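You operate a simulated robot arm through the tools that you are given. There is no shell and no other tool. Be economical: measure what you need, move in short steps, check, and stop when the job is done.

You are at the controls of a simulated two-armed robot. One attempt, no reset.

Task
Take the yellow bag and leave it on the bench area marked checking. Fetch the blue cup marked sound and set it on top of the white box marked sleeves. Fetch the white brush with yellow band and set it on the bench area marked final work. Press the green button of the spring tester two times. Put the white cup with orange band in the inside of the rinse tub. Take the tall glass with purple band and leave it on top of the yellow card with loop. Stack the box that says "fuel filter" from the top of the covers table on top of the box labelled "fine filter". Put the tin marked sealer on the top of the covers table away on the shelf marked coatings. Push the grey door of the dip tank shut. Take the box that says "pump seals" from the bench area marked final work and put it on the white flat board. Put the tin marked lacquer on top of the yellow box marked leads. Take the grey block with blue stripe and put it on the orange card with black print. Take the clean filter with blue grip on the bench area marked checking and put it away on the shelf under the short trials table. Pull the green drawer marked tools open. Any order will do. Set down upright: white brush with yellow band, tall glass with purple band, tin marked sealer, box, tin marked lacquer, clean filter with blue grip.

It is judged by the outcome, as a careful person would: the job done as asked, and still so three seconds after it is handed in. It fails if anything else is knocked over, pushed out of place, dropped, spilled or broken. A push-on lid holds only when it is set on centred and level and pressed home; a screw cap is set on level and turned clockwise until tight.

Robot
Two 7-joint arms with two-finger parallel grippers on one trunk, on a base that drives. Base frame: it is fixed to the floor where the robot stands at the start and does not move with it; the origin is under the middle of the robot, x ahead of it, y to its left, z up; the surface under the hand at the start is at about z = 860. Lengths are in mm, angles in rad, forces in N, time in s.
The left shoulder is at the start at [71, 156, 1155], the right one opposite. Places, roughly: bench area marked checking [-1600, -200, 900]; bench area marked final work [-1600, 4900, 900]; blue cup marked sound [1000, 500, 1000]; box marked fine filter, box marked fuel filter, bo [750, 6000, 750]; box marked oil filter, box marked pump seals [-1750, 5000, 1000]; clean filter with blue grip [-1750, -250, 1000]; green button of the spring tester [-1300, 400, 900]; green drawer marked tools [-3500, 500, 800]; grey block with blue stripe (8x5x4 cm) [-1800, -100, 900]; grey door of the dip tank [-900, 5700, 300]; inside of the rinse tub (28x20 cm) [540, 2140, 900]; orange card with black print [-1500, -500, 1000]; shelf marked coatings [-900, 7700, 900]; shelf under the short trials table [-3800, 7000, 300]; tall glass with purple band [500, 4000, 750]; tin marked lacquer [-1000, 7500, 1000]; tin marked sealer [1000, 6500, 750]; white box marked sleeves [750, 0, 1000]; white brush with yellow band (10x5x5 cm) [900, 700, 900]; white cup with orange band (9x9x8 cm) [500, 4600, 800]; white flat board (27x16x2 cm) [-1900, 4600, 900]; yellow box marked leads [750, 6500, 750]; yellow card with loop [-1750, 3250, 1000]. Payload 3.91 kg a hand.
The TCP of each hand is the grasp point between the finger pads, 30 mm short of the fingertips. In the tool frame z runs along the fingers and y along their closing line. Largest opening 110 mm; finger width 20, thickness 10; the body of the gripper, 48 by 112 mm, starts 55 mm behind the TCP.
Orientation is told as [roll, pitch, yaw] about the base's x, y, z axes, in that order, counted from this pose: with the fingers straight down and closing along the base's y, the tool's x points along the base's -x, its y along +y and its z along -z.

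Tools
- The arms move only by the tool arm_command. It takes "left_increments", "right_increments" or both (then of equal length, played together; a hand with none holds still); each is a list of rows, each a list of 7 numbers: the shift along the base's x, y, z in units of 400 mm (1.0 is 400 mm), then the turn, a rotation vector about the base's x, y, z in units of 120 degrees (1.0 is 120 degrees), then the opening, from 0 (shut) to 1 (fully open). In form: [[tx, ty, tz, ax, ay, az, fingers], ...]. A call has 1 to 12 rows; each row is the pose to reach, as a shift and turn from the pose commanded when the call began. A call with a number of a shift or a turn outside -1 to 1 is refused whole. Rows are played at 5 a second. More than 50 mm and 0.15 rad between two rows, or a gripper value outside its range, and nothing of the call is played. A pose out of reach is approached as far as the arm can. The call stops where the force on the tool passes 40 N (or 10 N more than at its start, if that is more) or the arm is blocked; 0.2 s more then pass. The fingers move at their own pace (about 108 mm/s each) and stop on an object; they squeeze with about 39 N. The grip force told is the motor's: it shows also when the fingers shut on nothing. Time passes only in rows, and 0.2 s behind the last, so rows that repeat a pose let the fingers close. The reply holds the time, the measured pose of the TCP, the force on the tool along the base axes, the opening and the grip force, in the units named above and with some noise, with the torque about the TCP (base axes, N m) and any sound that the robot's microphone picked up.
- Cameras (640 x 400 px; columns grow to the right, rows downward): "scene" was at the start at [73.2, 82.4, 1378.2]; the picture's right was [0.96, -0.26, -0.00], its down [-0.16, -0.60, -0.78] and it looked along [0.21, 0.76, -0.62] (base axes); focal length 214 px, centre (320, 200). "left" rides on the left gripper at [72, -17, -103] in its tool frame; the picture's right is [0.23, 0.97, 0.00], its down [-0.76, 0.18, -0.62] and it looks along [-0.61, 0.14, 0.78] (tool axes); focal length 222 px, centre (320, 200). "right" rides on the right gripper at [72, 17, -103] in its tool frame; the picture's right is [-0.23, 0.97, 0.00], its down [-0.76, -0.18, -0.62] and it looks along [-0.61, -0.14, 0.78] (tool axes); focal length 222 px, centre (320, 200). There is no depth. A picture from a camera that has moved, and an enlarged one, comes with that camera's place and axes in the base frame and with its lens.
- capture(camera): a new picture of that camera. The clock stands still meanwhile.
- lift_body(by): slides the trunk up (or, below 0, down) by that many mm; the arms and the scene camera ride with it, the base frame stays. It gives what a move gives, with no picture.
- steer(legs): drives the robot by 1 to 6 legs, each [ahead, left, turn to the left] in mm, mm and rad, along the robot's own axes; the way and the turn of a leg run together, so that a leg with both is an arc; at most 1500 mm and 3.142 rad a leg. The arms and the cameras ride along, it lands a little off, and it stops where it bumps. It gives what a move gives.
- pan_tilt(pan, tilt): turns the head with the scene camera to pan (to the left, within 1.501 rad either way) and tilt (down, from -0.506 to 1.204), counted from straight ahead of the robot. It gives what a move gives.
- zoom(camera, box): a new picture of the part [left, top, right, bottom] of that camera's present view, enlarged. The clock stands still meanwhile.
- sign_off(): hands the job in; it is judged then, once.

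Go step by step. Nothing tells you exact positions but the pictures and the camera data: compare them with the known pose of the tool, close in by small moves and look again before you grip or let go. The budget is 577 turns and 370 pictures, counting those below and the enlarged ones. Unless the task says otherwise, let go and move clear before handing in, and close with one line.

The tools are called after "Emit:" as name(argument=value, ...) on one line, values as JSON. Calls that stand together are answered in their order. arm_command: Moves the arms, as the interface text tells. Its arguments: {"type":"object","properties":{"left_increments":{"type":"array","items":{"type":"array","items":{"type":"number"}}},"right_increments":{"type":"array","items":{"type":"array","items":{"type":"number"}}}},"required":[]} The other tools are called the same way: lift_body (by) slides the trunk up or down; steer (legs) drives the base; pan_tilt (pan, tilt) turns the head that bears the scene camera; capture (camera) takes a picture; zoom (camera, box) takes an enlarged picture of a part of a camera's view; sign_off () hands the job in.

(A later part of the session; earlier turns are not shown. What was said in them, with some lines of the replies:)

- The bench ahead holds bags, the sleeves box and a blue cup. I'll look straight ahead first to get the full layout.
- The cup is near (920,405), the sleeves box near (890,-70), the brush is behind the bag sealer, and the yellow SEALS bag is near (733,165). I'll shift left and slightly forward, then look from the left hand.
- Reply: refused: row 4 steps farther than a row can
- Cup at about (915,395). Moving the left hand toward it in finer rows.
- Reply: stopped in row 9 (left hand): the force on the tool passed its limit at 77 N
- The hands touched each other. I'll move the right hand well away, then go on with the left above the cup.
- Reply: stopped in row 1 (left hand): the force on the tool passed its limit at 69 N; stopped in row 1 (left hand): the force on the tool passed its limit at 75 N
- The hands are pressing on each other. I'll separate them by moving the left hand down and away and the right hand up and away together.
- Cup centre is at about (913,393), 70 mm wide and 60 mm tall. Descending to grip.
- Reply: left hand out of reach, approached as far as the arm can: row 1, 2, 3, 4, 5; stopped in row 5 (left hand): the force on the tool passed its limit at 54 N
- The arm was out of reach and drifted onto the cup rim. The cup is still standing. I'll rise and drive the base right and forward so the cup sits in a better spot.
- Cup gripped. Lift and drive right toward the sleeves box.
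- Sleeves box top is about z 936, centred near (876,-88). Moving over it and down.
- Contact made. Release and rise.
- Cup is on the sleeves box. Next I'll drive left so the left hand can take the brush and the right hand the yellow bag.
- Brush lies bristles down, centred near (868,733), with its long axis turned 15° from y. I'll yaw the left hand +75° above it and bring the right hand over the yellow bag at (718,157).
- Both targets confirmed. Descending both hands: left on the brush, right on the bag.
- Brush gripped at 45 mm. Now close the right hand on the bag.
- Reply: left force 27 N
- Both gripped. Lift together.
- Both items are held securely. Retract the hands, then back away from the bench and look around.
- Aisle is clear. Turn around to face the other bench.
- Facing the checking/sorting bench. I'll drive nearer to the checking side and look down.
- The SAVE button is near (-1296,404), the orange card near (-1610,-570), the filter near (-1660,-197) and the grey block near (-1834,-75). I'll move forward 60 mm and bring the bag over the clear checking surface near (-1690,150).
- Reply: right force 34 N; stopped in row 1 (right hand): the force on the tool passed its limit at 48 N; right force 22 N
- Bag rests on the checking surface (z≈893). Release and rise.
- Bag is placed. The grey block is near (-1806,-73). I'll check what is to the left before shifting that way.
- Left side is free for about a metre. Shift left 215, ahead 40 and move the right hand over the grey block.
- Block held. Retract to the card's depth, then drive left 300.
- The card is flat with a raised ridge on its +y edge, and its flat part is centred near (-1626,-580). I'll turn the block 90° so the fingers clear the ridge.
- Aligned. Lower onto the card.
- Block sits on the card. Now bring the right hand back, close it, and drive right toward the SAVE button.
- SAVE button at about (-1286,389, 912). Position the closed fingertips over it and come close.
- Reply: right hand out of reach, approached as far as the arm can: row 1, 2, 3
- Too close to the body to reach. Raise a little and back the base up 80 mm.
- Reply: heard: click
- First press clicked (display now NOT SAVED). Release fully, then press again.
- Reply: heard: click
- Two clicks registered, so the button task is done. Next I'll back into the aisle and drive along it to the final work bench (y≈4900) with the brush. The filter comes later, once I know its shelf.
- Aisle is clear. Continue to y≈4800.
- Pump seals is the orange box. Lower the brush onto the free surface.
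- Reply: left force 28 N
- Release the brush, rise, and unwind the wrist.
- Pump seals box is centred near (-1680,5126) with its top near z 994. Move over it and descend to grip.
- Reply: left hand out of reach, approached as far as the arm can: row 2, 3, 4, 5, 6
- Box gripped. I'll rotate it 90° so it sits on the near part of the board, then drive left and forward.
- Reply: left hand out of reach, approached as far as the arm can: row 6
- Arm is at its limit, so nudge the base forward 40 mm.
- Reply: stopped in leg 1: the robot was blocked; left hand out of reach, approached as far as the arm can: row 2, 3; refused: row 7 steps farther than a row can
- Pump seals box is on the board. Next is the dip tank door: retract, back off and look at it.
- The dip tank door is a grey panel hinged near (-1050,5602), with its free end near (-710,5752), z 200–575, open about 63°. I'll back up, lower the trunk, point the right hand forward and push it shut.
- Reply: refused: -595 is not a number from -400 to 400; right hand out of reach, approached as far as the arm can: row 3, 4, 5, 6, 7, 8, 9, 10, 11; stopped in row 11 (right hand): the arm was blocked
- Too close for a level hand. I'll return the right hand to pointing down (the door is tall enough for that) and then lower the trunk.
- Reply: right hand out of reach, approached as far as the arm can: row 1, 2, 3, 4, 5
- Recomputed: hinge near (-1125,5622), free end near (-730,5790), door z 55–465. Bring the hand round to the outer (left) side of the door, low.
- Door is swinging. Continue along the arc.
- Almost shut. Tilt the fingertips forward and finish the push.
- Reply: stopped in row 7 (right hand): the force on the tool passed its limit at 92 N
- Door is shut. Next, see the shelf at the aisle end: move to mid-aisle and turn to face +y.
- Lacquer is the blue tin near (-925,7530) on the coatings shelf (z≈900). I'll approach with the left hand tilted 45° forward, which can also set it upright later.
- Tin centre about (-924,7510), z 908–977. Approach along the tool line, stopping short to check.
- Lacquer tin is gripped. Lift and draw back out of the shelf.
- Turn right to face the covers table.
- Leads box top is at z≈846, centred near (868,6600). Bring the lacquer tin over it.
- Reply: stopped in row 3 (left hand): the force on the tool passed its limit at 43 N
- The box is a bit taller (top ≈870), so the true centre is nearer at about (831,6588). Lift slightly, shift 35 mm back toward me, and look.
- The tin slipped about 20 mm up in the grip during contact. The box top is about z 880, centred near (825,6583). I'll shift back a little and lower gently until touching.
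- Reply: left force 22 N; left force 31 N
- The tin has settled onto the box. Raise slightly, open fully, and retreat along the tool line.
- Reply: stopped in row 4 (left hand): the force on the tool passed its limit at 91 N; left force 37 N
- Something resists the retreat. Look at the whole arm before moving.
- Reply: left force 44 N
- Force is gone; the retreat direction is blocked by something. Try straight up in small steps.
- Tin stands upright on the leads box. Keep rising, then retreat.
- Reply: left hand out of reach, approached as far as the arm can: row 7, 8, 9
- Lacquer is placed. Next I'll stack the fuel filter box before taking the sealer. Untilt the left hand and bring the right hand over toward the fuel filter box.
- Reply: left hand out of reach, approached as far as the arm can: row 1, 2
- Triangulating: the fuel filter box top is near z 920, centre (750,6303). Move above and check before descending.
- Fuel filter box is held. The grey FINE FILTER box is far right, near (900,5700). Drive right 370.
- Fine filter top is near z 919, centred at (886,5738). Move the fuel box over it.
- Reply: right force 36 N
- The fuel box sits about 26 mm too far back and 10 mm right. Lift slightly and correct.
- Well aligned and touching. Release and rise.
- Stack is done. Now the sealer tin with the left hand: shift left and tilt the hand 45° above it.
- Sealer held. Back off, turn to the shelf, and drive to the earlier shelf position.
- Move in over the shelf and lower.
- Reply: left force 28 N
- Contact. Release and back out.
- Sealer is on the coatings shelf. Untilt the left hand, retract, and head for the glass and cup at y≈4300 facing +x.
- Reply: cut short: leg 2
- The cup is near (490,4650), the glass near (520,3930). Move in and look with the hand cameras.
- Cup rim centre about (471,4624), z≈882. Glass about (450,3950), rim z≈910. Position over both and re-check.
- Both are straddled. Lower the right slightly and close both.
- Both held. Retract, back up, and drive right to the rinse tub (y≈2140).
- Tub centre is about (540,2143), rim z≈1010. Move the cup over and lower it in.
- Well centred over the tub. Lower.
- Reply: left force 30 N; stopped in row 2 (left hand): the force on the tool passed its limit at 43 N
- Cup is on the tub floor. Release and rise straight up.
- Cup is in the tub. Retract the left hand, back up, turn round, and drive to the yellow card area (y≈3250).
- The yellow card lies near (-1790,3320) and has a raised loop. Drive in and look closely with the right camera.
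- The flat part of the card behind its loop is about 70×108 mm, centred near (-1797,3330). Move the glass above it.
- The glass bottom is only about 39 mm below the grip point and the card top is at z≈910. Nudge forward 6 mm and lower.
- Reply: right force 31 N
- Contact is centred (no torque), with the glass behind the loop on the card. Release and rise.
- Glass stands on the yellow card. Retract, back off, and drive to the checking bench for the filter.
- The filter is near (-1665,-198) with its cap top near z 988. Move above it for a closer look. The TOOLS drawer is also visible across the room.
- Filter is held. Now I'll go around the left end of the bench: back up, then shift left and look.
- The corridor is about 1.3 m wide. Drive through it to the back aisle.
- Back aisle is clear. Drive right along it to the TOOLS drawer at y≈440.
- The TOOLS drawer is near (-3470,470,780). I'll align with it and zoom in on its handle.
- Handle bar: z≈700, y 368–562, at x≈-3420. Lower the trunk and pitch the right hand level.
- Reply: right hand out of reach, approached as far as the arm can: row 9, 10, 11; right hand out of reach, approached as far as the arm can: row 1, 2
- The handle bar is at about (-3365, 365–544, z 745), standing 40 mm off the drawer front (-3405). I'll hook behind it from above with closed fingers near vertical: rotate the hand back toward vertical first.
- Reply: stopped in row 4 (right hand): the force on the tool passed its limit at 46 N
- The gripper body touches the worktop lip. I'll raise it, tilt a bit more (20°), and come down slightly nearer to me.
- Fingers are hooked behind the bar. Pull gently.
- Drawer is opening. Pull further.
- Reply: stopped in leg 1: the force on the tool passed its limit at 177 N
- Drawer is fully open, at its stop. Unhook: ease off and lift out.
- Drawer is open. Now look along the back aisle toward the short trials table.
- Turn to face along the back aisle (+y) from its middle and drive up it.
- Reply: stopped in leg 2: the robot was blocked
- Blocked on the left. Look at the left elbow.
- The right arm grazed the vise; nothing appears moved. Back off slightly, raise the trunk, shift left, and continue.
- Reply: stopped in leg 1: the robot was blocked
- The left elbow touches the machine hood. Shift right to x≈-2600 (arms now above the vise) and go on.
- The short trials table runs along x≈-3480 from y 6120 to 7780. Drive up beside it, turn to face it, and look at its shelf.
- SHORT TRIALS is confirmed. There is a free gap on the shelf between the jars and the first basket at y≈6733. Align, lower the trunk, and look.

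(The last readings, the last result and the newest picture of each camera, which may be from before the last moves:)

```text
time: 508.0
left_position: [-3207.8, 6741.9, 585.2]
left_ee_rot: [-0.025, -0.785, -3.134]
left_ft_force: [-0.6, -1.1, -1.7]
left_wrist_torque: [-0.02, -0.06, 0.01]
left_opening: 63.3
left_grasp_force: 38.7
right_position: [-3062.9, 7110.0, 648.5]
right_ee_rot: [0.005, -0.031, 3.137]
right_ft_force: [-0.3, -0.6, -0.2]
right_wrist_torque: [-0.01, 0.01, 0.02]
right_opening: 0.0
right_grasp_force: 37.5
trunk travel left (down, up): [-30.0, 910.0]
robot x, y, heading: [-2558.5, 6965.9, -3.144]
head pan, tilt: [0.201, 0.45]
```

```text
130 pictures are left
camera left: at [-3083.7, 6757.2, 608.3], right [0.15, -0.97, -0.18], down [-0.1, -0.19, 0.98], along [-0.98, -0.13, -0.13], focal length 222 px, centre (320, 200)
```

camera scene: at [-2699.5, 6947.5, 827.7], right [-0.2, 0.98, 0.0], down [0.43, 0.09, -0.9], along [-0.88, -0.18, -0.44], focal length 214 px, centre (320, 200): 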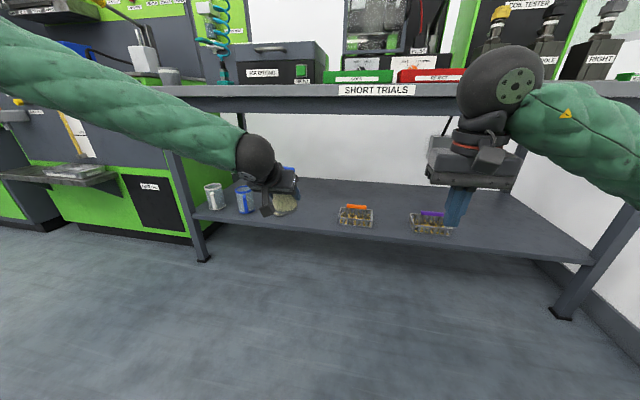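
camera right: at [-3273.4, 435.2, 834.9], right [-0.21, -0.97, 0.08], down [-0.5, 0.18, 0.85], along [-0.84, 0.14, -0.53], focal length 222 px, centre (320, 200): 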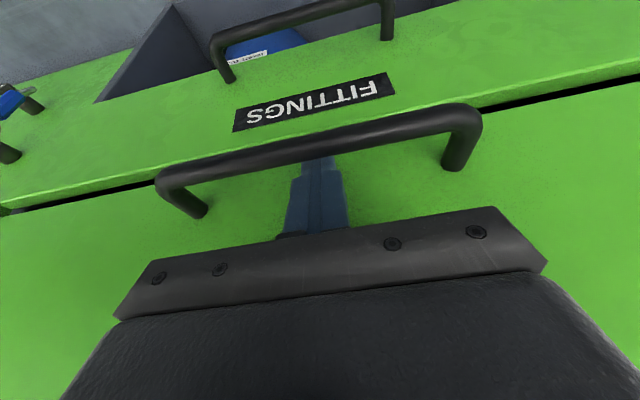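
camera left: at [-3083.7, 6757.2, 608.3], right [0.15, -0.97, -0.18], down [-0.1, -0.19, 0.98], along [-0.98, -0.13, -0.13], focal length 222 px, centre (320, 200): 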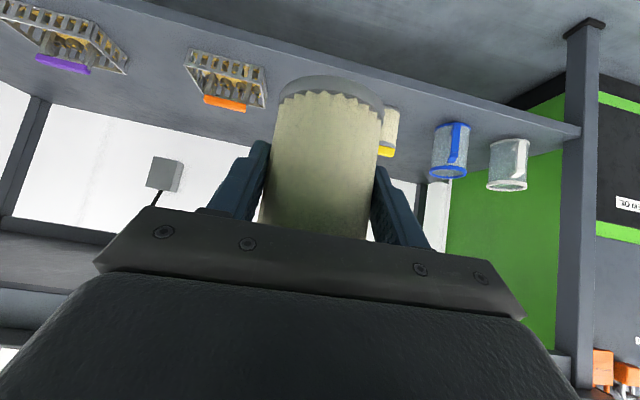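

Gap centre on the shelf is y≈6715; shelf z≈296. Drive forward 200 and bring the filter in.

Emit:
steer(legs=[[200, 0, 0]])

Emit:
arm_command(left_increments=[[0, -0.02, -0.1, 0, 0, 0, 0], [0, -0.04, -0.2, 0, 0, 0, 0], [0, -0.06, -0.3, 0, 0, 0, 0], [0, -0.06, -0.37, 0, 0, 0, 0], [-0.1, -0.06, -0.37, 0, 0, 0, 0], [-0.2, -0.06, -0.37, 0, 0, 0, 0], [-0.3, -0.06, -0.37, 0, 0, 0, 0]])

Emit:
capture(camera="left")

Emit:
capture(camera="scene")

```text
time: 509.6
left_position: [-3414.3, 6744.2, 586.2]
left_ee_rot: [-0.025, -0.785, -3.135]
left_ft_force: [-0.5, 0.5, -1.4]
left_wrist_torque: [0.02, -0.04, -0.01]
left_opening: 63.1
left_grasp_force: 38.8
right_position: [-3269.7, 7113.0, 647.9]
right_ee_rot: [0.003, -0.032, 3.134]
right_ft_force: [0.4, 0.0, 0.2]
right_wrist_torque: [-0.02, 0.02, 0.03]
right_opening: 0.1
right_grasp_force: 38.3
trunk travel left (down, up): [-30.0, 910.0]
robot x, y, heading: [-2765.0, 6969.9, 3.142]
head pan, tilt: [0.201, 0.45]
```

```text
time: 511.2
left_position: [-3533.3, 6718.8, 437.2]
left_ee_rot: [-0.026, -0.783, -3.14]
left_ft_force: [0.3, 0.7, -2.0]
left_wrist_torque: [0.01, -0.03, 0.0]
left_opening: 63.1
left_grasp_force: 39.6
right_position: [-3270.0, 7112.1, 647.7]
right_ee_rot: [0.002, -0.032, 3.133]
right_ft_force: [0.7, -0.5, -0.3]
right_wrist_torque: [0.01, 0.0, -0.01]
right_opening: 0.0
right_grasp_force: 38.0
trunk travel left (down, up): [-30.0, 910.0]
robot x, y, heading: [-2765.3, 6967.0, 3.141]
head pan, tilt: [0.201, 0.45]
```

```text
129 pictures are left
camera left: at [-3409.5, 6734.6, 459.8], right [0.15, -0.97, -0.18], down [-0.1, -0.19, 0.98], along [-0.98, -0.13, -0.13], focal length 222 px, centre (320, 200)
```

left: 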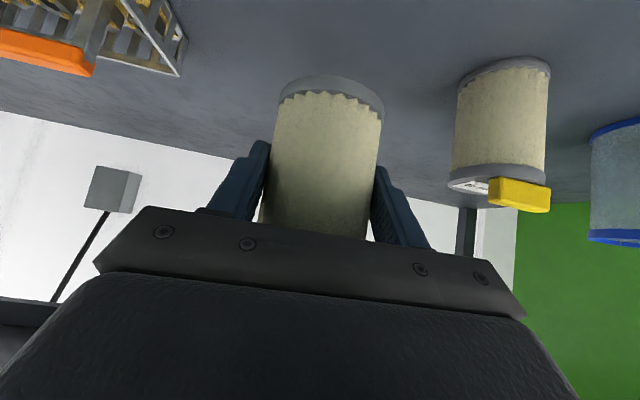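

```text
128 pictures are left
camera scene: at [-2905.8, 6947.6, 827.7], right [-0.2, 0.98, 0.0], down [0.43, 0.09, -0.9], along [-0.88, -0.18, -0.44], focal length 214 px, centre (320, 200)
```

scene: 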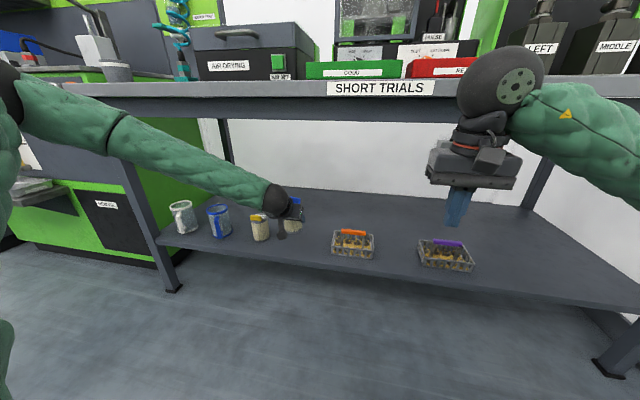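

Lower the filter to the shelf.

Emit:
arm_command(left_increments=[[-0.05, 0, -0.05, 0, 0, 0, 0], [-0.06, 0, -0.12, 0, 0, 0, 0], [-0.06, 0, -0.17, 0, 0, 0, 0], [-0.06, 0, -0.19, 0, 0, 0, 0]])

Emit:
capture(camera="left")

```text
time: 512.2
left_position: [-3557.7, 6718.9, 361.8]
left_ee_rot: [-0.025, -0.787, -3.136]
left_ft_force: [0.5, 0.1, -0.7]
left_wrist_torque: [0.0, 0.01, -0.01]
left_opening: 63.0
left_grasp_force: 39.3
right_position: [-3269.3, 7111.7, 648.2]
right_ee_rot: [0.003, -0.032, 3.136]
right_ft_force: [-0.1, -0.1, 0.8]
right_wrist_torque: [0.03, 0.01, 0.01]
right_opening: 0.0
right_grasp_force: 37.8
trunk travel left (down, up): [-30.0, 910.0]
robot x, y, heading: [-2765.7, 6966.4, 3.14]
head pan, tilt: [0.201, 0.45]
```

```text
127 pictures are left
camera left: at [-3433.8, 6735.0, 384.4], right [0.15, -0.97, -0.18], down [-0.1, -0.19, 0.98], along [-0.98, -0.13, -0.13], focal length 222 px, centre (320, 200)
```

left: 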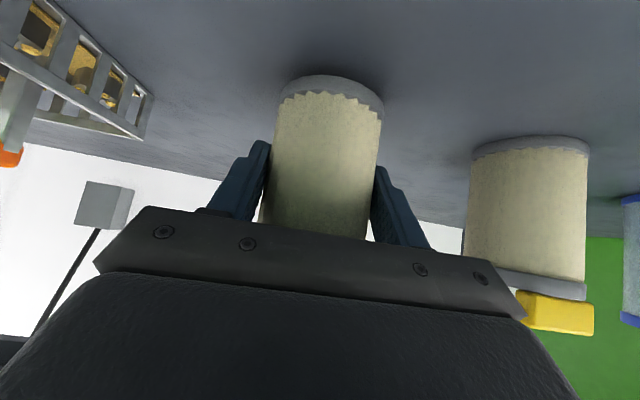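

Emit:
arm_command(left_increments=[[0, 0, -0.012, 0, 0, 0, 0], [0, 0, -0.02, 0, 0, 0, 0]])

Emit:
arm_command(left_increments=[[0, 0, -0.01, 0, 0, 0, 0], [0, 0, -0.018, 0, 0, 0, 0]])

```text
time: 512.8
left_position: [-3558.2, 6721.3, 354.4]
left_ee_rot: [-0.025, -0.785, -3.136]
left_ft_force: [0.0, 0.6, -0.6]
left_wrist_torque: [0.01, -0.03, -0.01]
left_opening: 63.3
left_grasp_force: 39.3
right_position: [-3270.4, 7112.2, 647.0]
right_ee_rot: [0.004, -0.033, 3.136]
right_ft_force: [0.0, -0.1, 0.2]
right_wrist_torque: [0.0, -0.01, -0.02]
right_opening: 0.2
right_grasp_force: 37.7
trunk travel left (down, up): [-30.0, 910.0]
robot x, y, heading: [-2765.3, 6969.6, 3.137]
head pan, tilt: [0.201, 0.45]
```

```text
time: 513.4
left_position: [-3559.3, 6721.9, 350.8]
left_ee_rot: [-0.023, -0.79, -3.136]
left_ft_force: [3.1, 2.5, 28.7]
left_wrist_torque: [-0.73, 0.33, 0.18]
left_opening: 63.7
left_grasp_force: 39.0
right_position: [-3268.4, 7111.7, 649.9]
right_ee_rot: [0.003, -0.033, 3.136]
right_ft_force: [0.2, 0.4, -0.1]
right_wrist_torque: [0.01, 0.02, 0.0]
right_opening: 0.0
right_grasp_force: 37.9
trunk travel left (down, up): [-30.0, 910.0]
robot x, y, heading: [-2765.8, 6963.6, 3.139]
head pan, tilt: [0.201, 0.45]
```

Contact. Release and back out along the tool line.

Emit:
arm_command(left_increments=[[0, 0, 0.004, 0, 0, 0, 0.75], [0, 0, 0.004, 0, 0, 0, 1], [0.02, 0, 0.02, 0, 0, 0, 1], [0.09, 0, 0.09, 0, 0, 0, 1], [0.17, 0, 0.16, 0, 0, 0, 1], [0.26, 0, 0.2, 0, 0, 0, 1], [0.36, 0, 0.22, 0, 0, 0, 1], [0.46, 0, 0.24, 0, 0, 0, 1]])

Emit:
capture(camera="left")

Emit:
zoom(camera="scene", box=[140, 160, 400, 290])

```text
time: 515.2
left_position: [-3371.2, 6720.2, 442.1]
left_ee_rot: [-0.025, -0.785, -3.138]
left_ft_force: [-0.2, 0.0, 0.0]
left_wrist_torque: [0.04, 0.01, -0.03]
left_opening: 110.2
left_grasp_force: 0.1
right_position: [-3269.1, 7111.8, 648.2]
right_ee_rot: [0.003, -0.033, 3.135]
right_ft_force: [-0.1, 0.0, -1.0]
right_wrist_torque: [-0.02, -0.02, 0.02]
right_opening: 0.0
right_grasp_force: 37.7
trunk travel left (down, up): [-30.0, 910.0]
robot x, y, heading: [-2764.5, 6968.7, 3.141]
head pan, tilt: [0.201, 0.45]
```

```text
126 pictures are left
camera left: at [-3248.1, 6735.5, 465.4], right [0.15, -0.97, -0.18], down [-0.1, -0.19, 0.98], along [-0.98, -0.13, -0.13], focal length 222 px, centre (320, 200)
```

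left: 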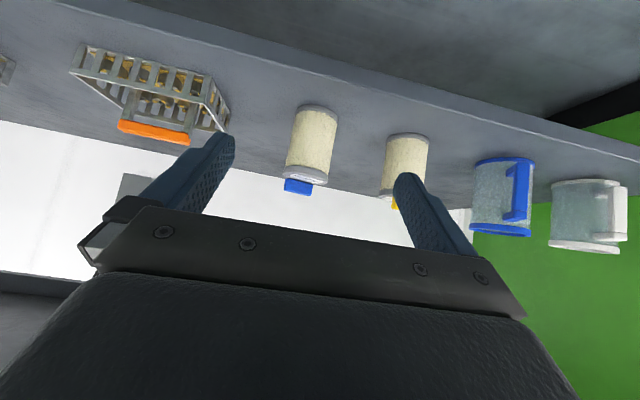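

```text
2.46 times, centred on (270, 225) of scene
camera zoom: at [-2906.2, 6948.0, 827.8], right [-0.2, 0.98, 0.0], down [0.43, 0.09, -0.9], along [-0.88, -0.18, -0.44], focal length 528 px, centre (443, 138)
```

zoom: 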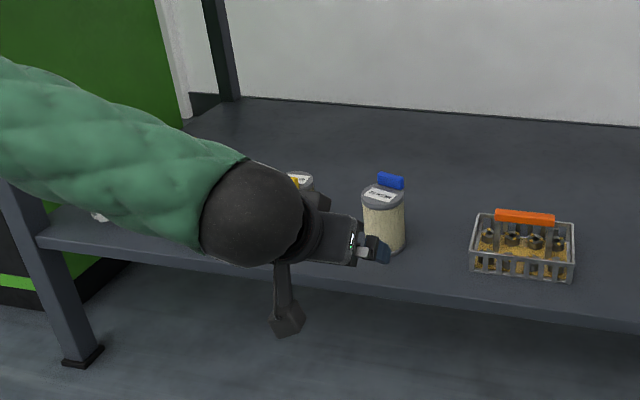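

The filter stands upright on the shelf, and every task has been done and checked. Back clear before handing in.

Emit:
steer(legs=[[-250, 0, 0]])

Emit:
capture(camera="scene")

```text
time: 517.0
left_position: [-3123.0, 6717.6, 442.8]
left_ee_rot: [-0.023, -0.786, -3.134]
left_ft_force: [0.9, 0.2, -0.2]
left_wrist_torque: [-0.03, 0.04, -0.01]
left_opening: 110.1
left_grasp_force: 0.1
right_position: [-3021.5, 7110.0, 648.0]
right_ee_rot: [0.003, -0.032, 3.139]
right_ft_force: [0.2, -0.1, -0.7]
right_wrist_torque: [0.0, -0.03, 0.0]
right_opening: 0.1
right_grasp_force: 38.1
trunk travel left (down, up): [-30.0, 910.0]
robot x, y, heading: [-2518.2, 6964.9, -3.142]
head pan, tilt: [0.201, 0.45]
```

```text
124 pictures are left
camera scene: at [-2657.8, 6947.4, 827.8], right [-0.2, 0.98, 0.0], down [0.43, 0.09, -0.9], along [-0.88, -0.18, -0.44], focal length 214 px, centre (320, 200)
```

scene: 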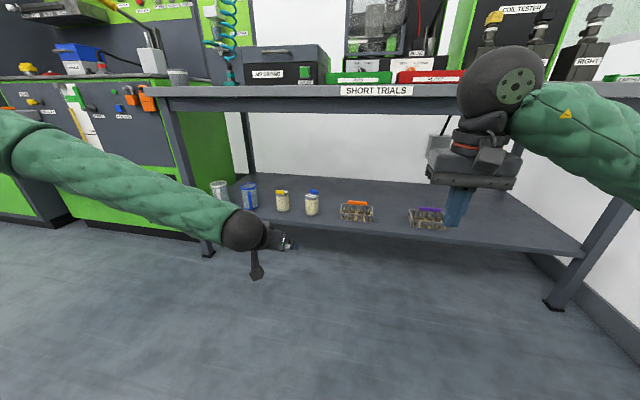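

The filter stands on the shelf with both hands empty and clear of everything, so I am handing in.

Emit:
sign_off()

```text
The job is handed in.
```

All fourteen tasks are done and the job is handed in. The arms bumped two things in the back aisle (the vise on the bench and a machine hood); I saw nothing moved, but I had no earlier close view to compare with.
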